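You operate a simulated robot arm through the tools that you are given. There is no shell and no other tool. Be economical: measure what you need, move in short steps, check, and stop when the job is done.

Carry out the task below with a simulated robot arm. There is one attempt and no reset: what you move stays moved.

TASK
Put things in order on the side table. At the end: the green brush stands on top of the grey ring cover; the yellow lemon half stands where the green brush stood; the white drink bottle (marked "PEAR") stands where the yellow lemon half stood; the blue candle stands where the clear juice glass stood; the clear juice glass stands where the white drink bottle stood; whatever was shut is shut again. Leave all else as you found it, and nothing knocked over.
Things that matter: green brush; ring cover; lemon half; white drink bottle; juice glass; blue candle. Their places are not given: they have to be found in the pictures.

It is judged by the outcome, as a careful person would: the job done as asked, and still so three seconds after it is handed in. It fails if anything else is knocked over, pushed out of place, dropped, spilled or broken. Lids that push on must go on centred and level and be pressed home; caps that screw on are set level and turned clockwise until they are tight.

THE ROBOT
A 7-joint arm with a two-finger parallel gripper, fixed in place. Base frame: the origin is at the foot of the arm, x ahead of it, y to its left, z up; the work surface is at about z = 0. Readings come in m, degrees, newtons and seconds.
With the tool pointing down near the work surface it reaches from about 0.22 to 0.58 m from the base axis. Its first joint turns from -66.0 to 66.0 degrees. Payload 2.5 kg.
The tool frame sits at the grasp point between the pads (the TCP): z along the fingers, y along the line on which they close. The tips reach 0.023 m beyond it. The gripper opens to 0.094 m. The fingers are 0.038 m wide and 0.01 m thick; the gripper's body (0.054 by 0.096 m) begins 0.039 m behind the TCP.
Orientation is told as [roll, pitch, yaw] about the base's x, y, z axes, in that order, counted from this pose: with the fingers straight down and closing along the base's y, the tool's x points along the base's -x, its y along +y and its z along -z.

THE INTERFACE
- The arm moves only by the tool nudge_tool. Its argument "steps" is a list that holds one entry, the list of rows, each a list of 7 numbers: the shift along the tool's x, y, z in m, then the turn, a rotation vector about the tool's x, y, z in degrees, then the opening, from 0 (shut) to 1 (fully open). In form: [[[tx, ty, tz, ax, ay, az, grip], ...]]. A call has 1 to 12 rows; each row shifts and turns the commanded pose from where the row before left it, along the tool's axes as they then stand. Each row takes 0.2 s and may step no farther than 0.05 m and 8.6 degrees from the row before; otherwise, or with a gripper value out of range, the whole call is refused. Where a pose cannot be reached the arm comes as near as it can. A force on the tool above 40 N (or 10 N above the force at the start of the call, whichever is more), or a blocked arm, ends the call early, and 0.2 s more pass. The fingers move at their own pace (about 0.108 m/s each) and stop on an object; they squeeze with about 29 N. The grip force told is the motor's: it shows also when the fingers shut on nothing. Time passes only in rows, and 0.2 s behind the last, so rows that do not move let the fingers close. The reply holds the time, the measured pose of the TCP, the force on the tool along the base axes, the opening and the grip force, in the units named above and with some noise.
- Cameras (640 x 400 px; columns grow to the right, rows downward): "scene" is fixed at [0.1178, -0.4032, 0.5473]; the picture's right is [0.86, -0.52, 0.00], its down [-0.28, -0.45, -0.85] and it looks along [0.44, 0.72, -0.53] (base axes); focal length 291 px, centre (320, 200). "wrist" rides on the gripper at [-0.039, 0, -0.044] in the tool frame; the picture's right is [0.00, -1.00, 0.00], its down [0.97, 0.00, -0.24] and it looks along [0.24, 0.00, 0.97] (tool axes); focal length 218 px, centre (320, 200).
- grab_frame(camera): a new picture of that camera. It takes no simulated time.
- measure_at(camera, pixels): for up to 12 pixels [column, row] of the newest picture of that camera ("zoom" is the newest enlarged one), the place [x, y, z] in the base frame of the surface seen there, good to about 0.003 m. It takes no simulated time.
- enlarge(camera, box): a new picture of the part [left, top, right, bottom] of that camera's present view, enlarged. It takes no simulated time.
- job_done(): hands the job in; it is judged then, once.

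Go step by step. Measure first, check grasps and placings, and put right what went wrong. The budget is 80 turns and 38 pictures, counting those below and the enlarged ones. Unless the task says otherwise, let go and move clear before handing in, and close with one line.

The tools are called after "Request:" by a JSON object that holds its "op" and its "data". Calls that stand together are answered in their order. nudge_tool: Moves the arm, as the interface text tells. Its arguments: {"type":"object","properties":{"steps":{"type":"array"}},"required":["steps"]} The other tools are called the same way: grab_frame (camera) takes a picture; measure_at (camera, pixels) gives the place of the surface under pixels of a picture; enlarge (camera, box) takes an enlarged picture of a part of a camera's view; job_done () hands the job in.

At the start:

```text
time: 0.0
ee_pos: [0.3945, -0.0857, 0.3711]
tool_rot: [0.0, -0.1, 0.0]
force: [-0.6, 0.2, 0.6]
gripper_width: 0.0939
grip_force: 0.1
```

scene: 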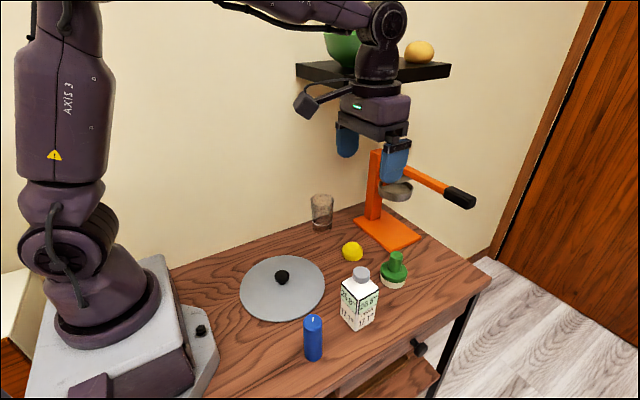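
wrist: 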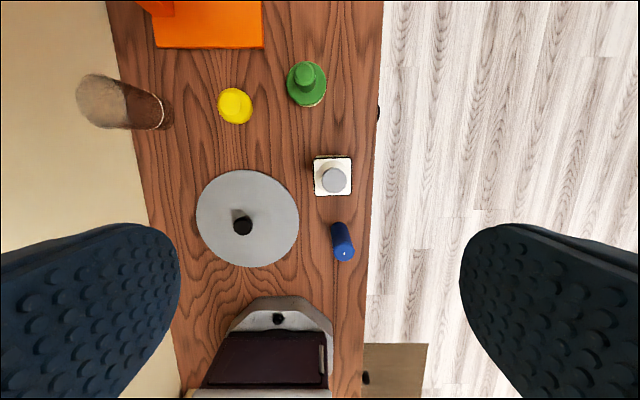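

The pictures show the grey disc with a black knob (282,285), the glass (322,212), lemon (352,251), brush (393,270), bottle (360,300) and candle (313,338). I'll enlarge to find the ring cover and any drawers.

Request:
{"op": "enlarge", "data": {"camera": "scene", "box": [220, 180, 480, 400]}}

Request:
{"op": "enlarge", "data": {"camera": "wrist", "box": [60, 0, 440, 400]}}

Request:
{"op": "measure_at", "data": {"camera": "wrist", "pixels": [[243, 226], [220, 200], [300, 215], [197, 215], [305, 72], [235, 105], [333, 180], [343, 252], [278, 318], [366, 378], [395, 370], [379, 112]]}}

Request:
{"op": "measure_at", "data": {"camera": "scene", "pixels": [[282, 270], [282, 300], [322, 197], [322, 228], [352, 250], [397, 256], [393, 284], [361, 272], [360, 320], [313, 320], [313, 358], [418, 347]]}}

```text
1.82 times, centred on (350, 290) of scene
```

zoom: 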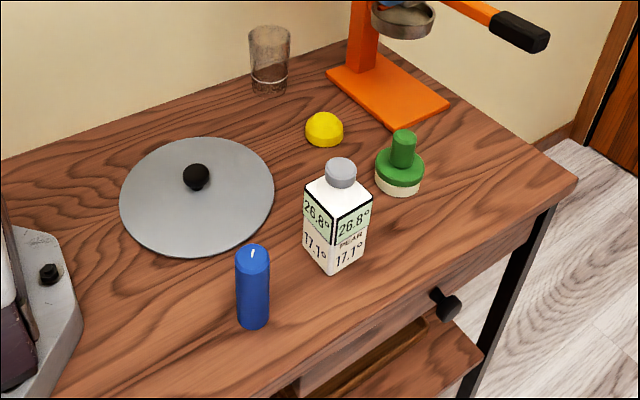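

```text
1.00 times, centred on (250, 200) of wrist
```

zoom: 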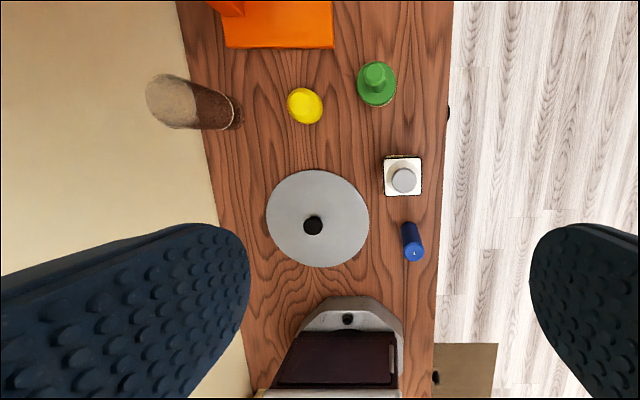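

```text
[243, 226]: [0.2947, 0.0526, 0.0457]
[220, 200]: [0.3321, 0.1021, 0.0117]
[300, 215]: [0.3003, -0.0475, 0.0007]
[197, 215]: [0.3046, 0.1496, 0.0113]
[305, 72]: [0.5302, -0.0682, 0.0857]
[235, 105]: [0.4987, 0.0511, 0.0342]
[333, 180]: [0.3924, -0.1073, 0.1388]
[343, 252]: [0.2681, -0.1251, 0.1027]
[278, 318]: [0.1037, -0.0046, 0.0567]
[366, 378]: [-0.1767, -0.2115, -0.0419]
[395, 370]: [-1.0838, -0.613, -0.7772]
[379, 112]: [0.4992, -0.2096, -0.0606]
```

```text
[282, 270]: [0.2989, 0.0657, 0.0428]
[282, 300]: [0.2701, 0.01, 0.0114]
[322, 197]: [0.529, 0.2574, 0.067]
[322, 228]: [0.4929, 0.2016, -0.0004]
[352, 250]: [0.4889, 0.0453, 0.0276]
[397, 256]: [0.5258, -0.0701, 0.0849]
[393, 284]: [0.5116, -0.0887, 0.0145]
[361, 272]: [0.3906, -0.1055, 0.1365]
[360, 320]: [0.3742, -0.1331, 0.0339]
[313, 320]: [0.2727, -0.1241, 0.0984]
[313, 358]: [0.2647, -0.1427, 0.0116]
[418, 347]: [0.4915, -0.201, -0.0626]
```

The grey disc with the central knob (z≈0.011, about 0.19 m across) is the only ring cover candidate. Before moving, I'll measure the press and lever near the brush, plus the glass, lemon and disc edges.

Request:
{"op": "measure_at", "data": {"camera": "scene", "pixels": [[374, 185], [397, 192], [460, 197], [425, 180], [400, 240], [360, 218], [313, 205], [331, 205], [342, 253], [362, 255], [352, 260], [300, 215]]}}

Request:
{"op": "measure_at", "data": {"camera": "wrist", "pixels": [[155, 30], [262, 46], [219, 105], [251, 105], [235, 89], [235, 121], [165, 112], [100, 100], [204, 220], [292, 215], [248, 175], [248, 262]]}}

```text
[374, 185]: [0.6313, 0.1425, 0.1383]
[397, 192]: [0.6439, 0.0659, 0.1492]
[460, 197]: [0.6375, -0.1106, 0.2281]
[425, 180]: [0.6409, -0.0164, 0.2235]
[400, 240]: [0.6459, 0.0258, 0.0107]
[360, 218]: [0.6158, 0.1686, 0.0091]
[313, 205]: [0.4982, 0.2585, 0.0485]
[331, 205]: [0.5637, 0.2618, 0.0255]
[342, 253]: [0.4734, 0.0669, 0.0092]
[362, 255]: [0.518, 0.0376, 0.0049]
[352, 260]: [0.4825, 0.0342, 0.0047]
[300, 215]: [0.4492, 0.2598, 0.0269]
```

```text
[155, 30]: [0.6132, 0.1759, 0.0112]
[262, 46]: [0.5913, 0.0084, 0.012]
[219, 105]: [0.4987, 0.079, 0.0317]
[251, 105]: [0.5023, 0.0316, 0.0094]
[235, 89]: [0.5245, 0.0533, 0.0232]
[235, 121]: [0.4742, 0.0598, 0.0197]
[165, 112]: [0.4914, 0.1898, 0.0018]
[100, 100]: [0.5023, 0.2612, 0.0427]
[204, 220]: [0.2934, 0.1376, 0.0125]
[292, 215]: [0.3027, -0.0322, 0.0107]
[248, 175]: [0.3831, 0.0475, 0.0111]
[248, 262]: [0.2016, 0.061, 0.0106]
```

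The wall is at y≈0.26, so the glass must be gripped along x; the press lever is at x≈0.64, clear of the brush. Next I hover over the brush, whose handle axis is about (0.528,-0.069).

Request:
{"op": "nudge_tool", "data": {"steps": [[[-0.0222, 0.0028, 0.027, 0, 0, 0, 1], [-0.0222, 0.0028, 0.027, 0, 0, 0, 1], [-0.0222, 0.0028, 0.027, 0, 0, 0, 1], [-0.0222, 0.0028, 0.027, 0, 0, 0, 1], [-0.0222, 0.0028, 0.027, 0, 0, 0, 1], [-0.0222, 0.0028, 0.027, 0, 0, 0, 1], [0, 0, 0, 0, 0, 0, 1]]]}}

Request:
{"op": "grab_frame", "data": {"camera": "wrist"}}

```text
time: 1.6
ee_pos: [0.5299, -0.0703, 0.2062]
tool_rot: [0.0, 0.0, 0.2]
force: [0.3, -0.7, -0.1]
gripper_width: 0.0938
grip_force: 0.1
```

```text
33 pictures are left
```

wrist: 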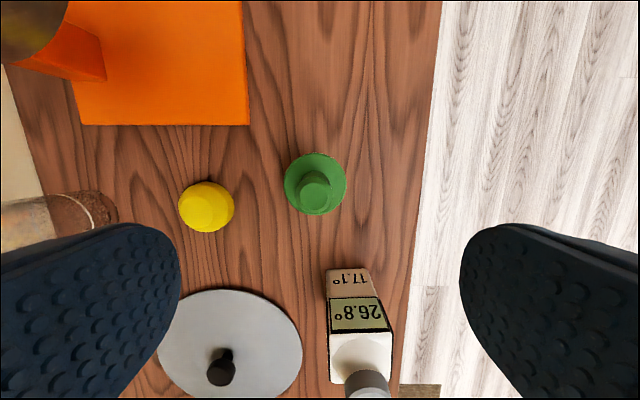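

The brush is at (314,185) and the lemon at (206,207). I'll measure their outlines from here.

Request:
{"op": "measure_at", "data": {"camera": "wrist", "pixels": [[314, 187], [302, 187], [327, 187], [288, 183], [343, 183], [314, 158], [206, 207], [182, 208], [231, 205], [208, 185], [206, 229], [80, 208]]}}

Request:
{"op": "enlarge", "data": {"camera": "wrist", "box": [150, 130, 390, 280]}}

```text
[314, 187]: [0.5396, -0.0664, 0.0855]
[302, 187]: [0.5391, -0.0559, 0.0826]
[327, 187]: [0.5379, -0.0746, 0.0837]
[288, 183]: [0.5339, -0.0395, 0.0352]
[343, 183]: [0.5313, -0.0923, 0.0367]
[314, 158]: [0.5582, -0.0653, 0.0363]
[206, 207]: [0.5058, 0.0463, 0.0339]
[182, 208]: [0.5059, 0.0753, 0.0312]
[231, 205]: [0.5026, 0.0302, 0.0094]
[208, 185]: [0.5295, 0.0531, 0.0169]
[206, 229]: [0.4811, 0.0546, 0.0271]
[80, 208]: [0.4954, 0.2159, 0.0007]
```

```text
2.67 times, centred on (270, 205) of wrist
```

zoom: 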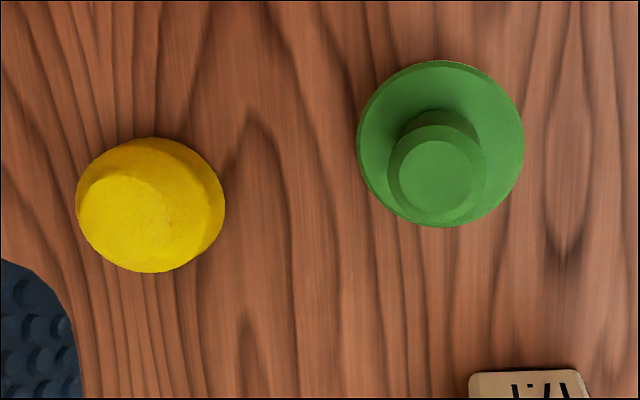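

I'll check the centres of the handle top (zoom 440,172) and the lemon (zoom 150,205) more precisely.

Request:
{"op": "measure_at", "data": {"camera": "zoom", "pixels": [[440, 174], [440, 145], [440, 205], [395, 175], [484, 175], [440, 65], [362, 145], [520, 145], [150, 205], [120, 225], [140, 265], [170, 145]]}}

```text
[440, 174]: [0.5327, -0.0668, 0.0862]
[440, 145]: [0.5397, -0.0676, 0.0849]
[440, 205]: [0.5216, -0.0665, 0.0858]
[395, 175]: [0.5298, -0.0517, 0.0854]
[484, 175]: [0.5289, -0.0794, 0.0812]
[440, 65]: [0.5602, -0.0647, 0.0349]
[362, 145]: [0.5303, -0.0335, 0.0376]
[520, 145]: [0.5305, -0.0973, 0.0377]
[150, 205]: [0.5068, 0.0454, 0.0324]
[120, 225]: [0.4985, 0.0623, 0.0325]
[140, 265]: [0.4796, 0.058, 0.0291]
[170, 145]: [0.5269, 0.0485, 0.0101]
```

The brush axis is at (0.530,-0.0655), with the handle from z 0.036 to 0.086. I'll go down to TCP z 0.068, close and lift slightly.

Request:
{"op": "nudge_tool", "data": {"steps": [[[0, 0.0048, 0.035, 0, 0, 0, 1], [0, 0, 0.035, 0, 0, 0, 1], [0, 0, 0.035, 0, 0, 0, 1], [0, 0, 0.033, 0, 0, 0, 1], [0, 0, 0, 0, 0, 0, 1], [0, 0, 0, 0, 0, 0, 0.5], [0, 0, 0, 0, 0, 0, 0], [0, 0, 0, 0, 0, 0, 0], [0, 0, 0, 0, 0, 0, 0]]]}}

```text
time: 3.6
ee_pos: [0.5294, -0.0661, 0.0726]
tool_rot: [0.0, 0.0, 0.0]
force: [0.3, -0.3, 1.0]
gripper_width: 0.0287
grip_force: 28.6
```

The brush is gripped at the handle (width 0.0287). I'll lift it and carry it over the cover's flat part at (0.293, 0.108), beside the knob.

Request:
{"op": "nudge_tool", "data": {"steps": [[[0, 0, -0.02, 0, 0, 0, 0], [0, 0, -0.04, 0, 0, 0, 0], [0, 0, -0.04, 0, 0, 0, 0], [0.0296, 0.0218, 0, 0, 0, 0, 0], [0.0296, 0.0218, 0, 0, 0, 0, 0], [0.0296, 0.0218, 0, 0, 0, 0, 0], [0.0296, 0.0218, 0, 0, 0, 0, 0], [0.0296, 0.0218, 0, 0, 0, 0, 0], [0.0296, 0.0218, 0, 0, 0, 0, 0], [0.0296, 0.0218, 0, 0, 0, 0, 0], [0.0296, 0.0218, 0, 0, 0, 0, 0], [0, 0, 0, 0, 0, 0, 0]]]}}

Request:
{"op": "grab_frame", "data": {"camera": "scene"}}

```text
time: 6.2
ee_pos: [0.2903, 0.1096, 0.1713]
tool_rot: [0.0, 0.0, 0.1]
force: [-0.7, -0.2, -1.2]
gripper_width: 0.0288
grip_force: 29.0
```

```text
31 pictures are left
```

scene: 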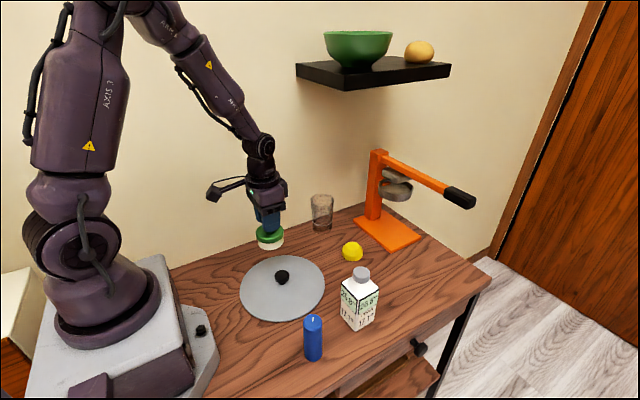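

The brush hangs clear over the cover's far side. I'll lower it until it is just above the plate, where contact is expected at TCP z≈0.084.

Request:
{"op": "nudge_tool", "data": {"steps": [[[0, -0.003, 0.03, 0, 0, 0, 0], [0, 0, 0.03, 0, 0, 0, 0], [0, 0, 0.018, 0, 0, 0, 0], [0, 0, 0.003, 0, 0, 0, 0], [0, 0, 0.003, 0, 0, 0, 0], [0, 0, 0, 0, 0, 0, 0]]]}}

Request:
{"op": "enlarge", "data": {"camera": "scene", "box": [220, 200, 340, 330]}}

```text
time: 7.6
ee_pos: [0.2912, 0.1054, 0.0872]
tool_rot: [0.1, 0.0, 0.0]
force: [1.0, 1.3, -1.3]
gripper_width: 0.0286
grip_force: 29.1
```

```text
3.08 times, centred on (280, 265) of scene
```

zoom: 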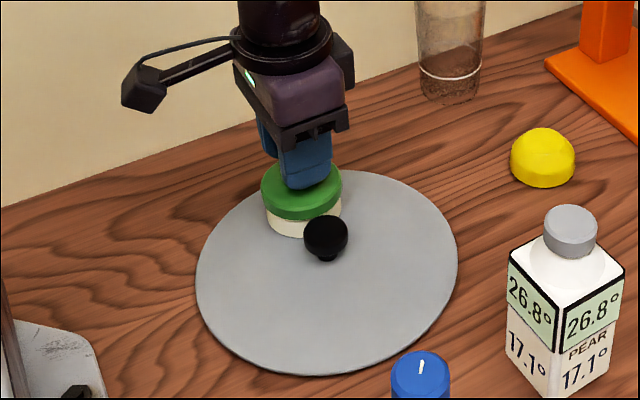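

The brush is a few millimetres above the plate and within its rim. I'll feel down gently for contact.

Request:
{"op": "nudge_tool", "data": {"steps": [[[0, 0, 0.0015, 0, 0, 0, 0], [0, 0, 0.0015, 0, 0, 0, 0], [0, 0, 0, 0, 0, 0, 0]]]}}

```text
time: 8.4
ee_pos: [0.2921, 0.1055, 0.0836]
tool_rot: [-0.1, -0.2, 0.0]
force: [-3.3, -4.9, 28.2]
gripper_width: 0.0289
grip_force: 29.1
```

There is contact (28 N up), so the brush is on the plate. I'll ease off slightly, open and rise.

Request:
{"op": "nudge_tool", "data": {"steps": [[[0, 0, -0.001, 0, 0, 0, 0], [0, 0, 0, 0, 0, 0, 0.5], [0, 0, 0, 0, 0, 0, 0.6], [0, 0, -0.02, 0, 0, 0, 0.6], [0, 0, -0.04, 0, 0, 0, 1], [0, 0, -0.04, 0, 0, 0, 1], [-0.04, -0.01, -0.01, 0, 0, 0, 1], [-0.04, -0.01, 0, 0, 0, 0, 1], [-0.04, -0.01, 0, 0, 0, 0, 1], [-0.04, -0.01, 0, 0, 0, 0, 1], [-0.04, -0.01, 0, 0, 0, 0, 1], [0, 0, 0, 0, 0, 0, 1]]]}}

Request:
{"op": "grab_frame", "data": {"camera": "wrist"}}

Request:
{"op": "enlarge", "data": {"camera": "scene", "box": [220, 200, 340, 330]}}

```text
time: 11.0
ee_pos: [0.491, 0.0567, 0.1941]
tool_rot: [0.0, 0.0, 0.1]
force: [-1.0, 0.8, -0.1]
gripper_width: 0.0938
grip_force: 0.1
```

```text
29 pictures are left
```

wrist: 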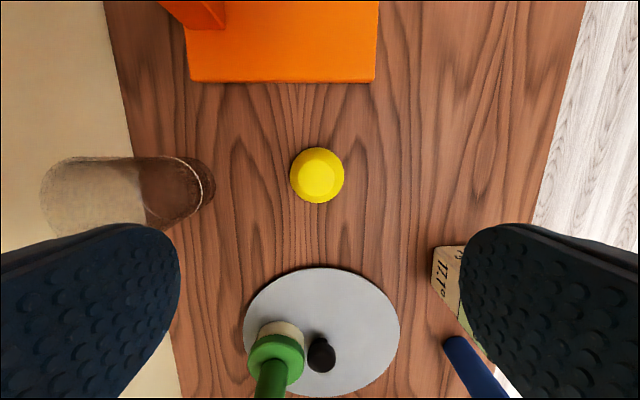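

```text
3.08 times, centred on (280, 265) of scene
```

zoom: 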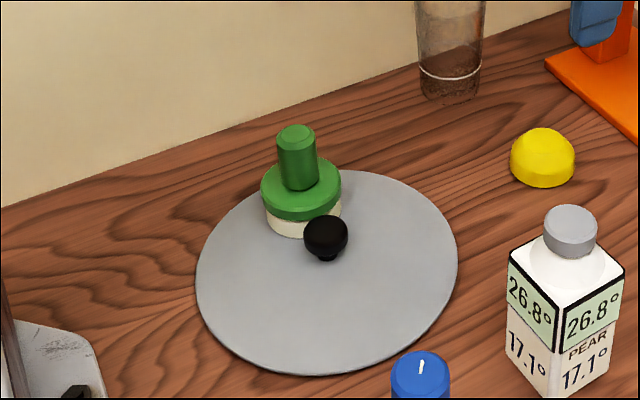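

The brush stands upright on the cover. Now I'll measure the lemon at (317,175) and the glass at (180,190) in the wrist view.

Request:
{"op": "measure_at", "data": {"camera": "wrist", "pixels": [[317, 175], [292, 175], [342, 175], [317, 149], [317, 201], [297, 175], [337, 175], [209, 195], [214, 185], [190, 160], [185, 222], [60, 175]]}}

```text
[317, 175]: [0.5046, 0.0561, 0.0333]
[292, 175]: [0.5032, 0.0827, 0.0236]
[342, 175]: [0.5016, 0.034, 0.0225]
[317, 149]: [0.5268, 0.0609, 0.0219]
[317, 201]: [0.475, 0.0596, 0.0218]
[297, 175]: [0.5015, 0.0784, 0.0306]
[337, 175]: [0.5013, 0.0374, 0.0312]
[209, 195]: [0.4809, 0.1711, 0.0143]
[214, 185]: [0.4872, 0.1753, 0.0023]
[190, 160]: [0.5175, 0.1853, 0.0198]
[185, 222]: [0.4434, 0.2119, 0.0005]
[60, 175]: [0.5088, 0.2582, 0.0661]
```

The lemon centre is about (0.502,0.057), diameter 0.049. I'll go down to TCP z 0.028 and close.

Request:
{"op": "nudge_tool", "data": {"steps": [[[-0.011, 0.001, 0.04, 0, 0, 0, 1], [0, 0, 0.04, 0, 0, 0, 1], [0, 0, 0.04, 0, 0, 0, 1], [0, 0, 0.03, 0, 0, 0, 0.9], [0, 0, 0.014, 0, 0, 0, 0.8], [0, 0, 0.001, 0, 0, 0, 0.8], [0, 0, 0, 0, 0, 0, 0.6], [0, 0, 0, 0, 0, 0, 0.4], [0, 0, 0, 0, 0, 0, 0.2], [0, 0, 0, 0, 0, 0, 0.2]]]}}

```text
time: 13.2
ee_pos: [0.5022, 0.0561, 0.0297]
tool_rot: [0.0, 0.0, 0.0]
force: [-1.1, -0.2, 1.0]
gripper_width: 0.0555
grip_force: 28.8
```

The lemon is gripped at width 0.0555. I'll lift it and check with a picture that it rides along.

Request:
{"op": "nudge_tool", "data": {"steps": [[[0, 0, -0.015, 0, 0, 0, 0.2], [0, 0, -0.02, 0, 0, 0, 0.2], [0, 0, -0.025, 0, 0, 0, 0.2], [0, 0, 0, 0, 0, 0, 0.2]]]}}

Request:
{"op": "grab_frame", "data": {"camera": "wrist"}}

```text
time: 14.2
ee_pos: [0.5024, 0.0572, 0.0903]
tool_rot: [0.0, 0.1, -0.1]
force: [0.1, -0.2, 0.2]
gripper_width: 0.0556
grip_force: 28.7
```

```text
27 pictures are left
```

wrist: 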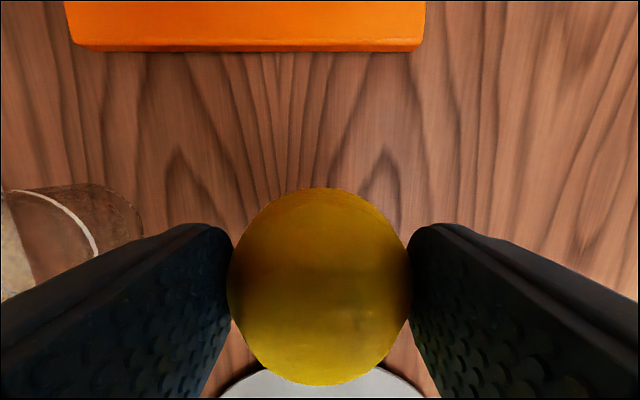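

The lemon is held well centred. Carry it to the brush's old place (0.530,-0.0655) and lower it.

Request:
{"op": "nudge_tool", "data": {"steps": [[[-0.0069, -0.0307, 0, 0, 0, 0, 0.2], [-0.0069, -0.0307, 0, 0, 0, 0, 0.2], [-0.0069, -0.0307, 0, 0, 0, 0, 0.2], [-0.0069, -0.0306, 0, 0, 0, 0, 0.2], [0, 0, 0.025, 0, 0, 0, 0.2], [0, 0, 0.025, 0, 0, 0, 0.2], [0, 0, 0.007, 0, 0, 0, 0.2], [0, 0, 0, 0, 0, 0, 0.2]]]}}

```text
time: 16.0
ee_pos: [0.5305, -0.0652, 0.0323]
tool_rot: [0.0, -0.1, 0.1]
force: [0.8, 0.2, -0.8]
gripper_width: 0.0558
grip_force: 29.5
```

It is over the place, about 2–3 mm up. I'll lower until touch and open.

Request:
{"op": "nudge_tool", "data": {"steps": [[[0, 0, 0.0015, 0, 0, 0, 0.2], [0, 0, 0.001, 0, 0, 0, 0.2], [0, 0, 0, 0, 0, 0, 0.2]]]}}

```text
time: 16.8
ee_pos: [0.5297, -0.0653, 0.0289]
tool_rot: [-0.1, 0.1, 0.0]
force: [0.8, -0.1, -0.8]
gripper_width: 0.0556
grip_force: 29.6
```

It is essentially at the table. I'll open gently, rise and hover over the bottle.

Request:
{"op": "nudge_tool", "data": {"steps": [[[0, 0, 0.0008, 0, 0, 0, 0.2], [0, 0, 0, 0, 0, 0, 0.8], [0, 0, 0, 0, 0, 0, 1], [0, 0, -0.03, 0, 0, 0, 1], [0, 0, -0.05, 0, 0, 0, 1], [0, 0, -0.05, 0, 0, 0, 1], [0, 0, -0.05, 0, 0, 0, 1], [0.035, -0.01, -0.02, 0, 0, 0, 1], [0.035, -0.01, -0.02, 0, 0, 0, 1], [0.035, -0.01, 0, 0, 0, 0, 1], [0.035, -0.01, 0, 0, 0, 0, 1], [0, 0, 0, 0, 0, 0, 1]]]}}

Request:
{"op": "grab_frame", "data": {"camera": "wrist"}}

Request:
{"op": "grab_frame", "data": {"camera": "scene"}}

```text
time: 19.4
ee_pos: [0.3886, -0.1058, 0.2485]
tool_rot: [0.0, 0.0, -0.1]
force: [-1.0, 0.1, -0.4]
gripper_width: 0.0941
grip_force: 0.1
```

```text
26 pictures are left
```

wrist: 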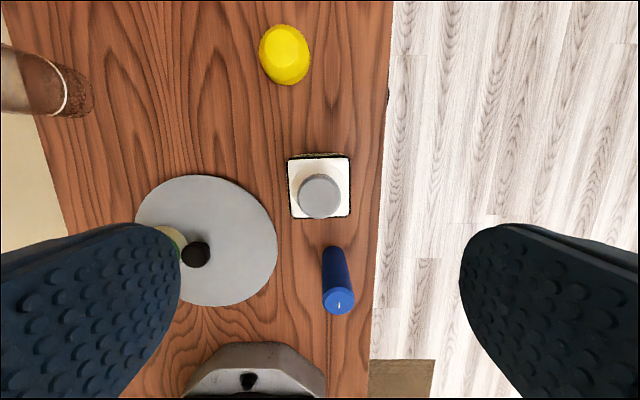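

```text
25 pictures are left
```

scene: 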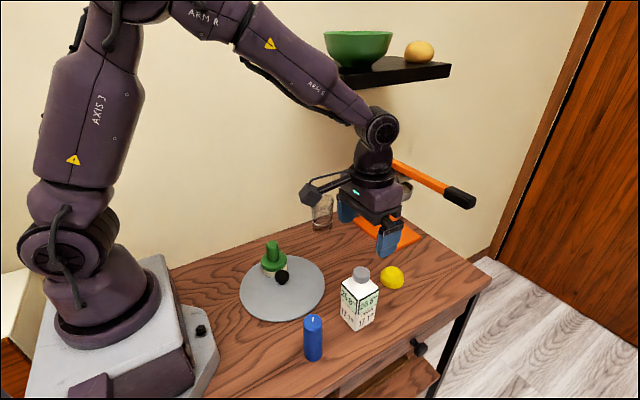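

The lemon stands at the old brush spot. Next I'll measure the bottle (320,190) and candle (338,300) from this view.

Request:
{"op": "measure_at", "data": {"camera": "wrist", "pixels": [[319, 195], [302, 195], [338, 195], [319, 178], [292, 170], [347, 170], [292, 212], [347, 212], [320, 159], [339, 301], [327, 301], [352, 301]]}}

```text
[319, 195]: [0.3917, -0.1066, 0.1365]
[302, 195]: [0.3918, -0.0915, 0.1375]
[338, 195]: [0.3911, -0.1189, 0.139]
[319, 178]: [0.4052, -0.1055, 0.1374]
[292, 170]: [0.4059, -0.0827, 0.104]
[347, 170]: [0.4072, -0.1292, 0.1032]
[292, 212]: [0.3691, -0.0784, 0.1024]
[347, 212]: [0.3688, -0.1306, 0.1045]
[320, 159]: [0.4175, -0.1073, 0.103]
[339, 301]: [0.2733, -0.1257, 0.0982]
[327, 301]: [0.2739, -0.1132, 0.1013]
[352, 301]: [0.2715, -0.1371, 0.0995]
```

The bottle axis is at (0.3915,-0.1055), body 0.053 wide, shoulder z 0.104 and cap top z 0.138. I'll grip the upper body at TCP z≈0.105, which leaves the cap clear of the palm.

Request:
{"op": "nudge_tool", "data": {"steps": [[[-0.003, 0, 0.04, 0, 0, 0, 1], [0, 0, 0.04, 0, 0, 0, 1], [0, 0, 0.04, 0, 0, 0, 1], [0, 0, 0.0235, 0, 0, 0, 1], [0, 0, 0, 0, 0, 0, 1], [0, 0, 0, 0, 0, 0, 0.6], [0, 0, 0, 0, 0, 0, 0.3], [0, 0, 0, 0, 0, 0, 0.2], [0, 0, 0, 0, 0, 0, 0.2]]]}}

```text
time: 21.4
ee_pos: [0.393, -0.1063, 0.1049]
tool_rot: [0.0, 0.0, 0.0]
force: [-0.8, -0.9, -0.3]
gripper_width: 0.0537
grip_force: 28.9
```

The bottle is gripped (0.0537). I'll lift 0.08 and carry it to the lemon's old place.

Request:
{"op": "nudge_tool", "data": {"steps": [[[0, 0, -0.015, 0, 0, 0, 0.2], [0, 0, -0.03, 0, 0, 0, 0.2], [0, 0, -0.035, 0, 0, 0, 0.2], [-0.0158, 0.0233, 0, 0, 0, 0, 0.2], [-0.0158, 0.0233, 0, 0, 0, 0, 0.2], [-0.0158, 0.0233, 0, 0, 0, 0, 0.2], [-0.0158, 0.0233, 0, 0, 0, 0, 0.2], [-0.0158, 0.0233, 0, 0, 0, 0, 0.2], [-0.0158, 0.0233, 0, 0, 0, 0, 0.2], [-0.0157, 0.023, 0, 0, 0, 0, 0.2], [0, 0, 0, 0, 0, 0, 0.2]]]}}

Request:
{"op": "grab_frame", "data": {"camera": "scene"}}

```text
time: 23.8
ee_pos: [0.5051, 0.0586, 0.1867]
tool_rot: [0.0, 0.0, 0.0]
force: [0.4, -0.6, -1.6]
gripper_width: 0.0539
grip_force: 29.5
```

```text
24 pictures are left
```

scene: 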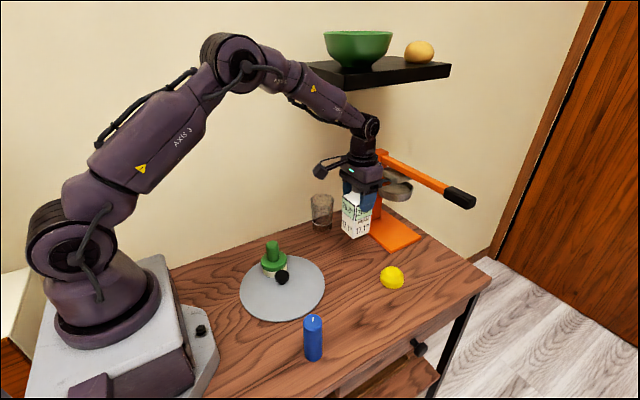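

The bottle hangs upright over its target. I'll lower it to about 2 mm above the table.

Request:
{"op": "nudge_tool", "data": {"steps": [[[0.0015, -0.0015, 0.03, 0, 0, 0, 0.2], [0, 0, 0.03, 0, 0, 0, 0.2], [0, 0, 0.015, 0, 0, 0, 0.2], [0, 0, 0.003, 0, 0, 0, 0.2], [0, 0, 0.0015, 0, 0, 0, 0.2], [0, 0, 0, 0, 0, 0, 0.2]]]}}

```text
time: 25.2
ee_pos: [0.5019, 0.0547, 0.1064]
tool_rot: [0.0, 0.0, 0.1]
force: [-0.3, -1.1, -1.8]
gripper_width: 0.0537
grip_force: 28.7
```

Request:
{"op": "nudge_tool", "data": {"steps": [[[0, 0, 0.001, 0, 0, 0, 0.2], [0, 0, 0.001, 0, 0, 0, 0.2], [0, 0, 0, 0, 0, 0, 0.2]]]}}

```text
time: 26.0
ee_pos: [0.5028, 0.056, 0.1051]
tool_rot: [0.0, -0.1, 0.1]
force: [-1.5, -0.6, 2.6]
gripper_width: 0.0538
grip_force: 28.6
```

The bottle is touching the table (force +2.6 N). I'll open, rise clear, and look at the gripper's protruding bracket before turning near the wall.

Request:
{"op": "nudge_tool", "data": {"steps": [[[0, 0, 0, 0, 0, 0, 0.8], [0, 0, 0, 0, 0, 0, 1], [0, 0, -0.03, 0, 0, 0, 1], [0, 0, -0.04, 0, 0, 0, 1], [0, 0, -0.04, 0, 0, 0, 1], [0.04, 0, -0.04, 0, 0, 0, 1], [0.04, 0.02, 0, 0, 0, 0, 1], [0, 0, 0, 0, 0, 0, 1]]]}}

Request:
{"op": "grab_frame", "data": {"camera": "scene"}}

Request:
{"op": "grab_frame", "data": {"camera": "wrist"}}

```text
refused: row 6 steps farther than a row can; nothing moved
```

```text
23 pictures are left
```

scene: 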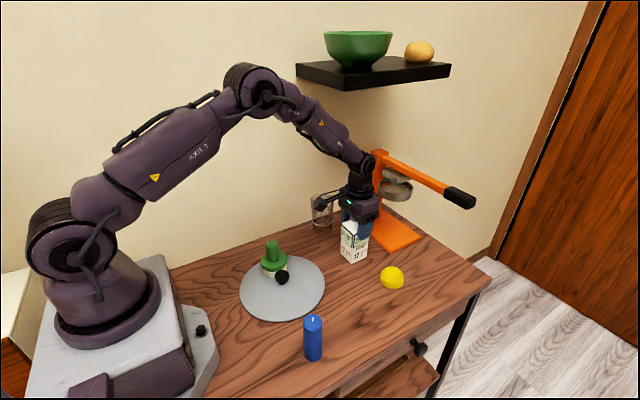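

```text
22 pictures are left
```

wrist: 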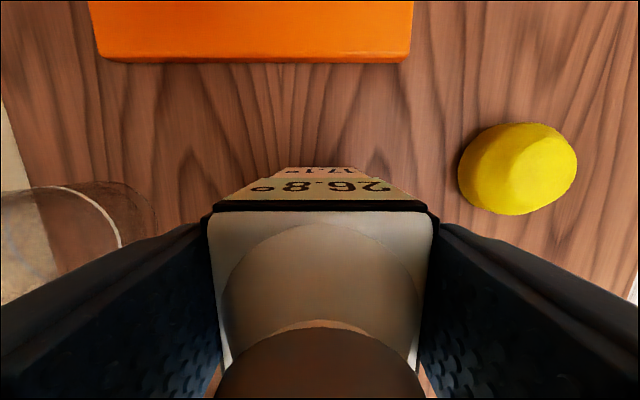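

The call was refused and nothing moved. Meanwhile I'll measure the bracket at (320,200) in the scene.

Request:
{"op": "measure_at", "data": {"camera": "scene", "pixels": [[318, 203], [322, 206], [336, 200], [340, 198], [348, 204], [362, 210], [322, 198], [326, 200]]}}

Request:
{"op": "enlarge", "data": {"camera": "scene", "box": [280, 140, 440, 270]}}

```text
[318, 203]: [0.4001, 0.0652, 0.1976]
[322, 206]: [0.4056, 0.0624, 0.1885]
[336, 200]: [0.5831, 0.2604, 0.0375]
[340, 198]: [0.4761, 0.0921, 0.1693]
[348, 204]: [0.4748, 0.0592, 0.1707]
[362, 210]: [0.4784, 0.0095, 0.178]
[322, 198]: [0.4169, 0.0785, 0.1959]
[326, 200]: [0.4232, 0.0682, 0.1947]
```

```text
3.08 times, centred on (360, 205) of scene
```

zoom: 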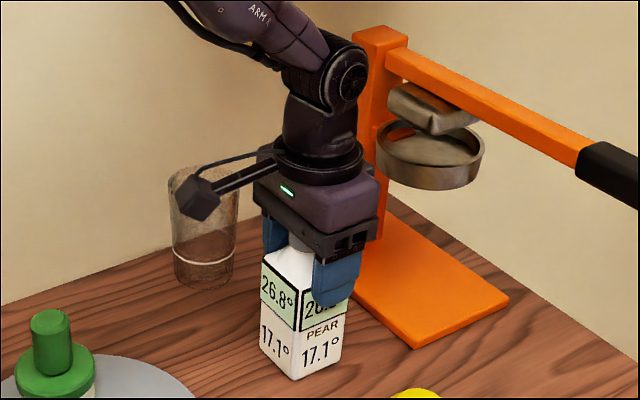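

The bracket sticks out ~0.11 m along tool +x, so I should turn counter-clockwise (tool z negative) to keep it away from the wall. I'll open, rise, check the shelf's position, and view the glass.

Request:
{"op": "nudge_tool", "data": {"steps": [[[0, 0, 0, 0, 0, 0, 0.8], [0, 0, 0, 0, 0, 0, 1], [0, 0, -0.03, 0, 0, 0, 1], [0, 0, -0.035, 0, 0, 0, 1], [0, 0, -0.035, 0, 0, 0, 1], [0, 0, -0.03, 0, 0, 0, 1], [0, 0, 0, 0, 0, 0, 1]]]}}

Request:
{"op": "measure_at", "data": {"camera": "scene", "pixels": [[300, 70], [347, 86], [445, 72], [345, 80], [322, 228], [322, 234], [313, 224], [331, 224]]}}

Request:
{"op": "grab_frame", "data": {"camera": "wrist"}}

```text
time: 27.6
ee_pos: [0.4917, 0.05, 0.2113]
tool_rot: [-0.5, 3.2, -0.4]
force: [1.3, -0.3, 0.2]
gripper_width: 0.094
grip_force: 0.2
```

```text
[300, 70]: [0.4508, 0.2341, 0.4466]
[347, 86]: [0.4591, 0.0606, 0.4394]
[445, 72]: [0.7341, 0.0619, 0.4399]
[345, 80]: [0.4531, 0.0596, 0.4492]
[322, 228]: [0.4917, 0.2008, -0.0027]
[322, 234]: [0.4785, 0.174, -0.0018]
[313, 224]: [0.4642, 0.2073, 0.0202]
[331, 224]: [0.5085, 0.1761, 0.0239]
```

```text
20 pictures are left
```

wrist: 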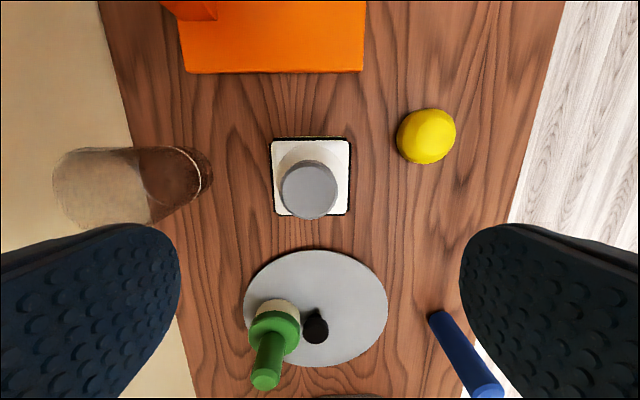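

The TCP stopped short at z 0.211 with a 3° tilt. The shelf (underside z≈0.44, y≥0.06, x≥0.45) may be pressing on the arm, so I'll look.

Request:
{"op": "grab_frame", "data": {"camera": "scene"}}

```text
19 pictures are left
```

scene: 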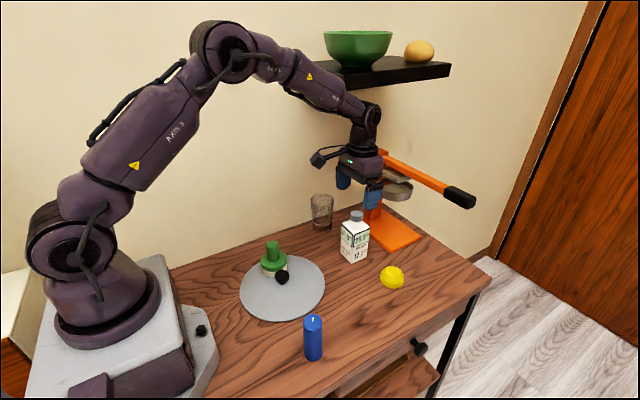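

The wrist joint is touching the shelf's underside but nothing on the shelf has moved. I'll drop the command back to z≈0.185 and stay below 0.19 here.

Request:
{"op": "nudge_tool", "data": {"steps": [[[0, 0, 0.025, 0, 0, 0, 1], [0, 0, 0.025, 0, 0, 0, 1], [0, 0, 0, 0, 0, 0, 1]]]}}

```text
time: 28.4
ee_pos: [0.5017, 0.057, 0.1844]
tool_rot: [0.1, -0.1, 0.2]
force: [-0.6, 0.2, -0.7]
gripper_width: 0.0939
grip_force: 0.0
```

It is free again. I'll rotate -68.8° about tool z here, above the bottle.

Request:
{"op": "nudge_tool", "data": {"steps": [[[0, 0, 0, 0, 0, -8.6, 1], [0, 0, 0, 0, 0, -8.6, 1], [0, 0, 0, 0, 0, -8.6, 1], [0, 0, 0, 0, 0, -8.6, 1], [0, 0, 0, 0, 0, -8.6, 1], [0, 0, 0, 0, 0, -8.6, 1], [0, 0, 0, 0, 0, -8.6, 1], [0, 0, 0, 0, 0, -8.6, 1], [-0.0329, 0.0151, 0, 0, 0, 0, 1], [-0.0329, 0.0151, 0, 0, 0, 0, 1], [0, 0, 0, 0, 0, 0, 1]]]}}

Request:
{"op": "grab_frame", "data": {"camera": "wrist"}}

```text
time: 30.8
ee_pos: [0.4969, 0.13, 0.185]
tool_rot: [-0.1, 0.0, 68.9]
force: [0.6, 0.1, 0.5]
gripper_width: 0.094
grip_force: 0.1
```

```text
18 pictures are left
```

wrist: 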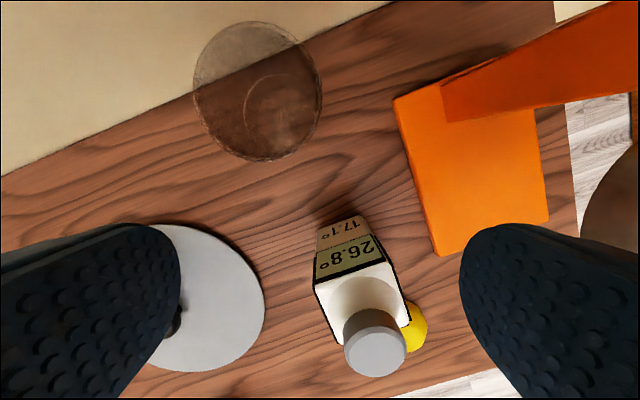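

The glass rim centre appears at (257,90), giving an axis of about (0.491,0.203). I'll move over it and look before descending.

Request:
{"op": "nudge_tool", "data": {"steps": [[[-0.033, 0.016, 0, 0, 0, 0, 1], [-0.033, 0.016, 0, 0, 0, 0, 1], [0, 0, 0.015, 0, 0, 0, 1], [0, 0, 0, 0, 0, 0, 1]]]}}

Request:
{"op": "grab_frame", "data": {"camera": "wrist"}}

```text
time: 31.8
ee_pos: [0.491, 0.2017, 0.1695]
tool_rot: [0.1, 0.1, 68.9]
force: [-0.2, -0.9, 1.7]
gripper_width: 0.0939
grip_force: 0.1
```

```text
17 pictures are left
```

wrist: 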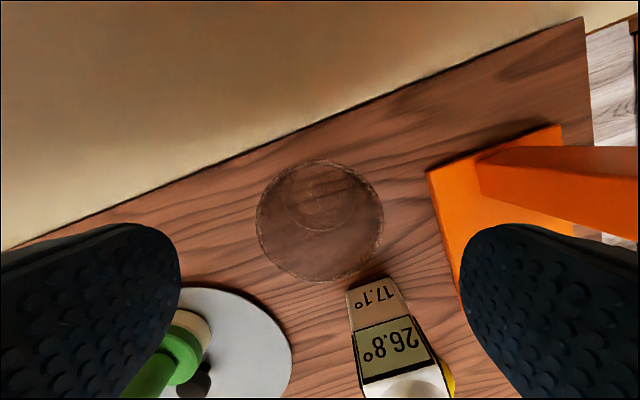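

The rim circle is centred at (320,220), where TCP-centred alignment predicts it. I'll descend to z≈0.082 and close.

Request:
{"op": "nudge_tool", "data": {"steps": [[[0, 0, 0.03, 0, 0, 0, 1], [0, 0, 0.03, 0, 0, 0, 1], [0, 0, 0.0275, 0, 0, 0, 1], [0, 0, 0, 0, 0, 0, 1], [0, 0, 0, 0, 0, 0, 0.8], [0, 0, 0, 0, 0, 0, 0.6], [0, 0, 0, 0, 0, 0, 0.4], [0, 0, 0, 0, 0, 0, 0.4]]]}}

Request:
{"op": "enlarge", "data": {"camera": "scene", "box": [270, 130, 430, 260]}}

```text
time: 33.6
ee_pos: [0.4892, 0.2031, 0.08]
tool_rot: [0.0, 0.0, 68.8]
force: [0.2, 0.8, -0.4]
gripper_width: 0.0624
grip_force: 29.0
```

```text
3.08 times, centred on (350, 195) of scene
```

zoom: 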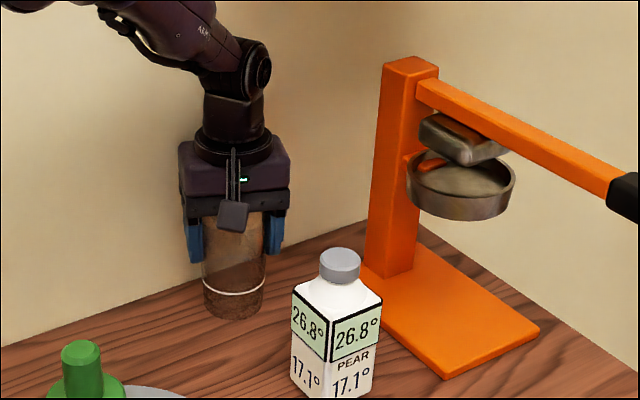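

The glass is gripped (0.0624). I'll lift to z≈0.165 and move it out toward (0.405,0.15), away from the shelf and bottle.

Request:
{"op": "nudge_tool", "data": {"steps": [[[0, 0, -0.015, 0, 0, 0, 0.4], [0, 0, -0.035, 0, 0, 0, 0.4], [0, 0, -0.035, 0, 0, 0, 0.4], [0.0266, 0.0197, 0, 0, 0, 0, 0.4], [0.0266, 0.0197, 0, 0, 0, 0, 0.4], [0.0266, 0.0197, 0, 0, 0, 0, 0.4], [0, 0, 0, 0, 0, 0, 0.4]]]}}

```text
time: 35.2
ee_pos: [0.4059, 0.1471, 0.1682]
tool_rot: [0.1, 0.0, 68.9]
force: [-0.6, 0.4, -2.3]
gripper_width: 0.0623
grip_force: 29.1
```

The glass is held and nothing slipped. I'll carry it over to the bottle's old place.

Request:
{"op": "nudge_tool", "data": {"steps": [[[0.0301, -0.0097, 0, 0, 0, 0, 0.4], [0.0301, -0.0097, 0, 0, 0, 0, 0.4], [0.0301, -0.0097, 0, 0, 0, 0, 0.4], [0.0301, -0.0097, 0, 0, 0, 0, 0.4], [0.0301, -0.0097, 0, 0, 0, 0, 0.4], [0.0301, -0.0098, 0, 0, 0, 0, 0.4], [0.0301, -0.0098, 0, 0, 0, 0, 0.4], [0.03, -0.0098, 0, 0, 0, 0, 0.4], [0, 0, 0, 0, 0, 0, 0.4]]]}}

Request:
{"op": "grab_frame", "data": {"camera": "scene"}}

```text
time: 37.2
ee_pos: [0.3945, -0.1046, 0.1667]
tool_rot: [0.1, 0.0, 68.9]
force: [0.5, -0.2, -2.3]
gripper_width: 0.0624
grip_force: 29.5
```

```text
15 pictures are left
```

scene: 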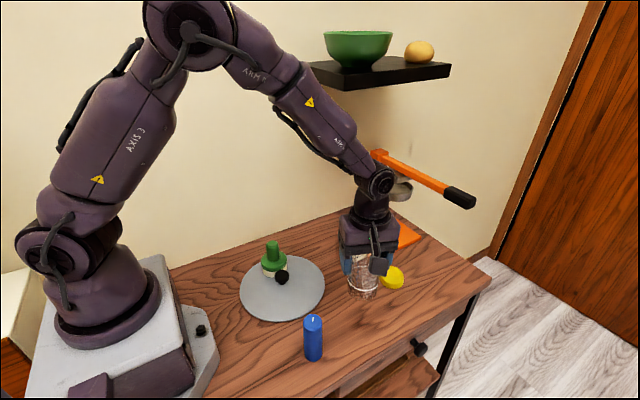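

The glass is over the bottle's old spot. I'll lower it to ~2 mm above the table.

Request:
{"op": "nudge_tool", "data": {"steps": [[[0.0007, 0.0019, 0.03, 0, 0, 0, 0.4], [0, 0, 0.03, 0, 0, 0, 0.4], [0, 0, 0.018, 0, 0, 0, 0.4], [0, 0, 0.004, 0, 0, 0, 0.4], [0, 0, 0.002, 0, 0, 0, 0.4], [0, 0, 0, 0, 0, 0, 0.4]]]}}

```text
time: 38.6
ee_pos: [0.3919, -0.1045, 0.0813]
tool_rot: [0.0, 0.0, 68.9]
force: [-0.3, 0.2, -2.2]
gripper_width: 0.0623
grip_force: 28.8
```

Request:
{"op": "nudge_tool", "data": {"steps": [[[0, 0, 0.001, 0, 0, 0, 0.4], [0, 0, 0.001, 0, 0, 0, 0.4], [0, 0, 0, 0, 0, 0, 0.4]]]}}

```text
time: 39.4
ee_pos: [0.3912, -0.1046, 0.0801]
tool_rot: [0.0, 0.0, 68.7]
force: [-0.1, 0.6, 2.5]
gripper_width: 0.0622
grip_force: 29.4
```

The glass has touched down. I'll open, rise and hover over the candle.

Request:
{"op": "nudge_tool", "data": {"steps": [[[0, 0, 0, 0, 0, 0, 0.6], [0, 0, 0, 0, 0, 0, 0.9], [0, 0, 0, 0, 0, 0, 1], [0, 0, -0.03, 0, 0, 0, 1], [0, 0, -0.04, 0, 0, 0, 1], [0, 0, -0.04, 0, 0, 0, 1], [0, 0, -0.02, 0, 0, 0, 1], [0.0207, 0.0349, 0, 0, 0, 0, 1], [0.0207, 0.0349, 0, 0, 0, 0, 1], [0.0207, 0.0349, 0, 0, 0, 0, 1], [0, 0, 0, 0, 0, 0, 1]]]}}

Request:
{"op": "grab_frame", "data": {"camera": "wrist"}}

Request:
{"op": "grab_frame", "data": {"camera": "scene"}}

```text
time: 41.8
ee_pos: [0.271, -0.125, 0.212]
tool_rot: [0.0, 0.0, 68.9]
force: [0.1, 0.1, -0.8]
gripper_width: 0.0938
grip_force: 0.0
```

```text
14 pictures are left
```

wrist: 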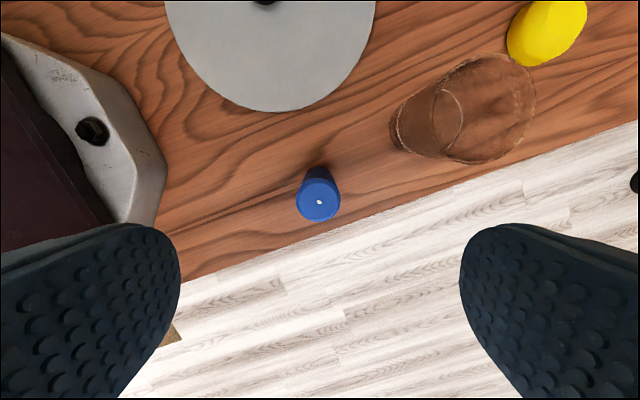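

```text
13 pictures are left
```

scene: 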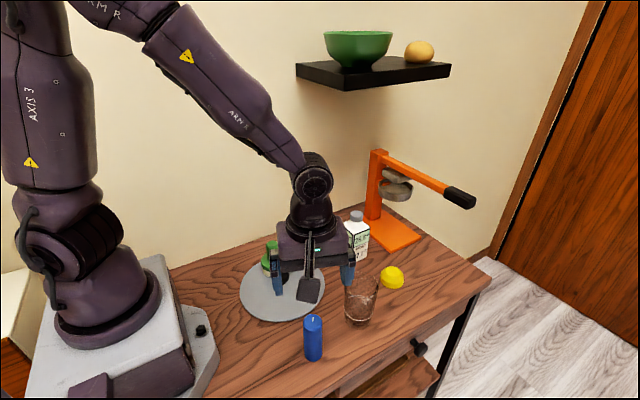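

The glass stands properly and the candle top (319,202) is exactly under the TCP. I'll descend to z≈0.076 and close.

Request:
{"op": "nudge_tool", "data": {"steps": [[[0, 0, 0.04, 0, 0, 0, 1], [0, 0, 0.04, 0, 0, 0, 0.9], [0, 0, 0.035, 0, 0, 0, 0.8], [0, 0, 0.021, 0, 0, 0, 0.7], [0, 0, 0, 0, 0, 0, 0.6], [0, 0, 0, 0, 0, 0, 0.4], [0, 0, 0, 0, 0, 0, 0.2], [0, 0, 0, 0, 0, 0, 0], [0, 0, 0, 0, 0, 0, 0]]]}}

```text
time: 43.8
ee_pos: [0.2707, -0.1255, 0.0751]
tool_rot: [0.1, 0.0, 68.8]
force: [-0.5, 0.6, 0.6]
gripper_width: 0.033
grip_force: 28.8
```

The candle is gripped (0.033). I'll lift to z≈0.17 and carry it toward (0.40,0.10).

Request:
{"op": "nudge_tool", "data": {"steps": [[[0, 0, -0.015, 0, 0, 0, 0], [0, 0, -0.04, 0, 0, 0, 0], [0, 0, -0.04, 0, 0, 0, 0], [-0.0321, -0.00485, 0, 0, 0, 0, 0], [-0.0321, -0.00485, 0, 0, 0, 0, 0], [-0.0321, -0.00485, 0, 0, 0, 0, 0], [-0.0321, -0.00485, 0, 0, 0, 0, 0], [-0.0321, -0.00485, 0, 0, 0, 0, 0], [-0.0321, -0.00485, 0, 0, 0, 0, 0], [-0.0321, -0.00485, 0, 0, 0, 0, 0], [-0.0321, -0.00485, 0, 0, 0, 0, 0], [0, 0, 0, 0, 0, 0, 0]]]}}

Request:
{"op": "grab_frame", "data": {"camera": "scene"}}

```text
time: 46.4
ee_pos: [0.3999, 0.1026, 0.1697]
tool_rot: [0.0, 0.0, 68.8]
force: [-0.1, -0.5, -0.2]
gripper_width: 0.0329
grip_force: 28.9
```

```text
12 pictures are left
```

scene: 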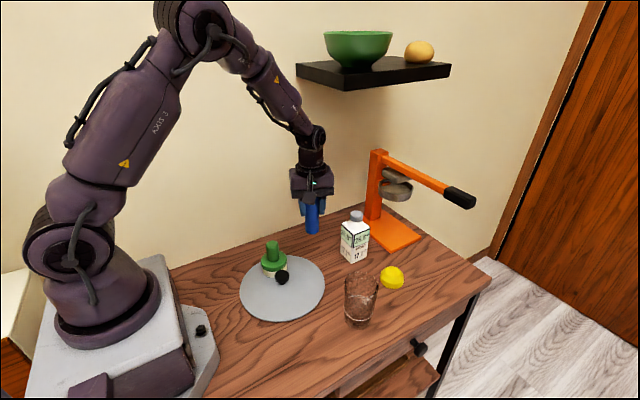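

The candle hangs upright and clear. I'll move it to the glass's old place (0.490,0.2025) and lower to just above the table.

Request:
{"op": "nudge_tool", "data": {"steps": [[[-0.0314, -0.012, 0, 0, 0, 0, 0], [-0.0314, -0.012, 0, 0, 0, 0, 0], [-0.0314, -0.012, 0, 0, 0, 0, 0], [-0.0315, -0.0119, 0, 0, 0, 0, 0], [0, 0, 0.02, 0, 0, 0, 0], [0, 0, 0.03, 0, 0, 0, 0], [0, 0, 0.03, 0, 0, 0, 0], [0, 0, 0.01, 0, 0, 0, 0], [0, 0, 0, 0, 0, 0, 0]]]}}

```text
time: 48.4
ee_pos: [0.4898, 0.2003, 0.0793]
tool_rot: [-0.1, -0.1, 68.8]
force: [0.7, 0.1, -0.5]
gripper_width: 0.033
grip_force: 28.8
```

Request:
{"op": "nudge_tool", "data": {"steps": [[[-0.001, 0.0004, 0.002, 0, 0, 0, 0], [0, 0, 0.001, 0, 0, 0, 0], [0, 0, 0.001, 0, 0, 0, 0], [0, 0, 0, 0, 0, 0, 0]]]}}

```text
time: 49.4
ee_pos: [0.4896, 0.2026, 0.076]
tool_rot: [0.0, 0.0, 68.8]
force: [-0.2, 1.3, -1.4]
gripper_width: 0.0329
grip_force: 29.0
```

It is at z 0.076, with contact expected near 0.075. One more small step down.

Request:
{"op": "nudge_tool", "data": {"steps": [[[0, 0, 0.0007, 0, 0, 0, 0], [0, 0, 0.0005, 0, 0, 0, 0], [0, 0, 0, 0, 0, 0, 0]]]}}

```text
time: 50.2
ee_pos: [0.4914, 0.2014, 0.0764]
tool_rot: [0.0, 0.0, 68.8]
force: [-3.2, -2.1, 8.6]
gripper_width: 0.0331
grip_force: 29.1
```

The candle is in contact (8.6 N). I'll open, rise to z≈0.165, and back out.

Request:
{"op": "nudge_tool", "data": {"steps": [[[0, 0, -0.0005, 0, 0, 0, 0], [0, 0, 0, 0, 0, 0, 0.5], [0, 0, 0, 0, 0, 0, 0.8], [0, 0, -0.03, 0, 0, 0, 0.8], [0, 0, -0.03, 0, 0, 0, 0.8], [0, 0, -0.03, 0, 0, 0, 0.8], [0.0314, 0.012, 0, 0, 0, 0, 0.8], [0.0314, 0.012, 0, 0, 0, 0, 0.8], [0.0314, 0.012, 0, 0, 0, 0, 0.8], [0.0314, 0.012, 0, 0, 0, 0, 0.8], [0, 0, -0.04, 0, 0, 0, 1], [0, 0, 0, 0, 0, 0, 1]]]}}

Request:
{"op": "enlarge", "data": {"camera": "scene", "box": [220, 160, 480, 380]}}

Request:
{"op": "grab_frame", "data": {"camera": "scene"}}

```text
time: 52.8
ee_pos: [0.4005, 0.1018, 0.2044]
tool_rot: [0.0, 0.0, 68.9]
force: [0.1, 0.1, -1.1]
gripper_width: 0.094
grip_force: 0.1
```

```text
1.82 times, centred on (350, 270) of scene
```

zoom: 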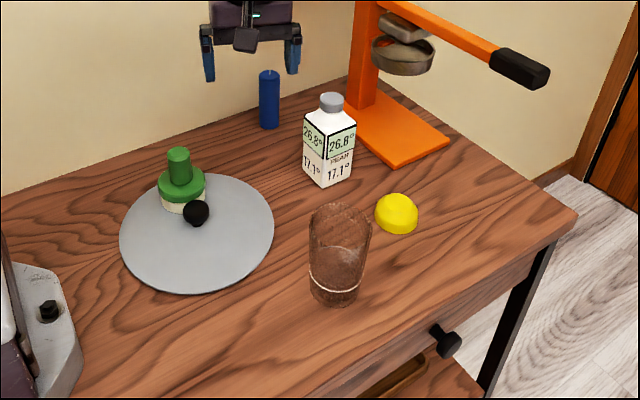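

```text
10 pictures are left
```

scene: 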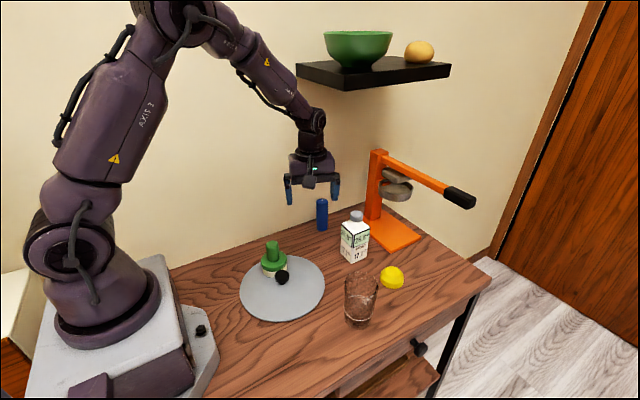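

Everything stands upright in its place, and the cover, press, shelf items and drawer look unchanged. The gripper is clear, so I'm handing in.

Request:
{"op": "job_done", "data": {}}

```text
The job is handed in.
```

The job is handed in, and each item is where the task asked: brush on the ring cover, lemon in the brush's place, bottle in the lemon's, glass in the bottle's and candle in the glass's. The brush stands beside the cover's centre knob. The wrist pressed briefly against the underside of the shelf; the pictures show nothing on it moved.
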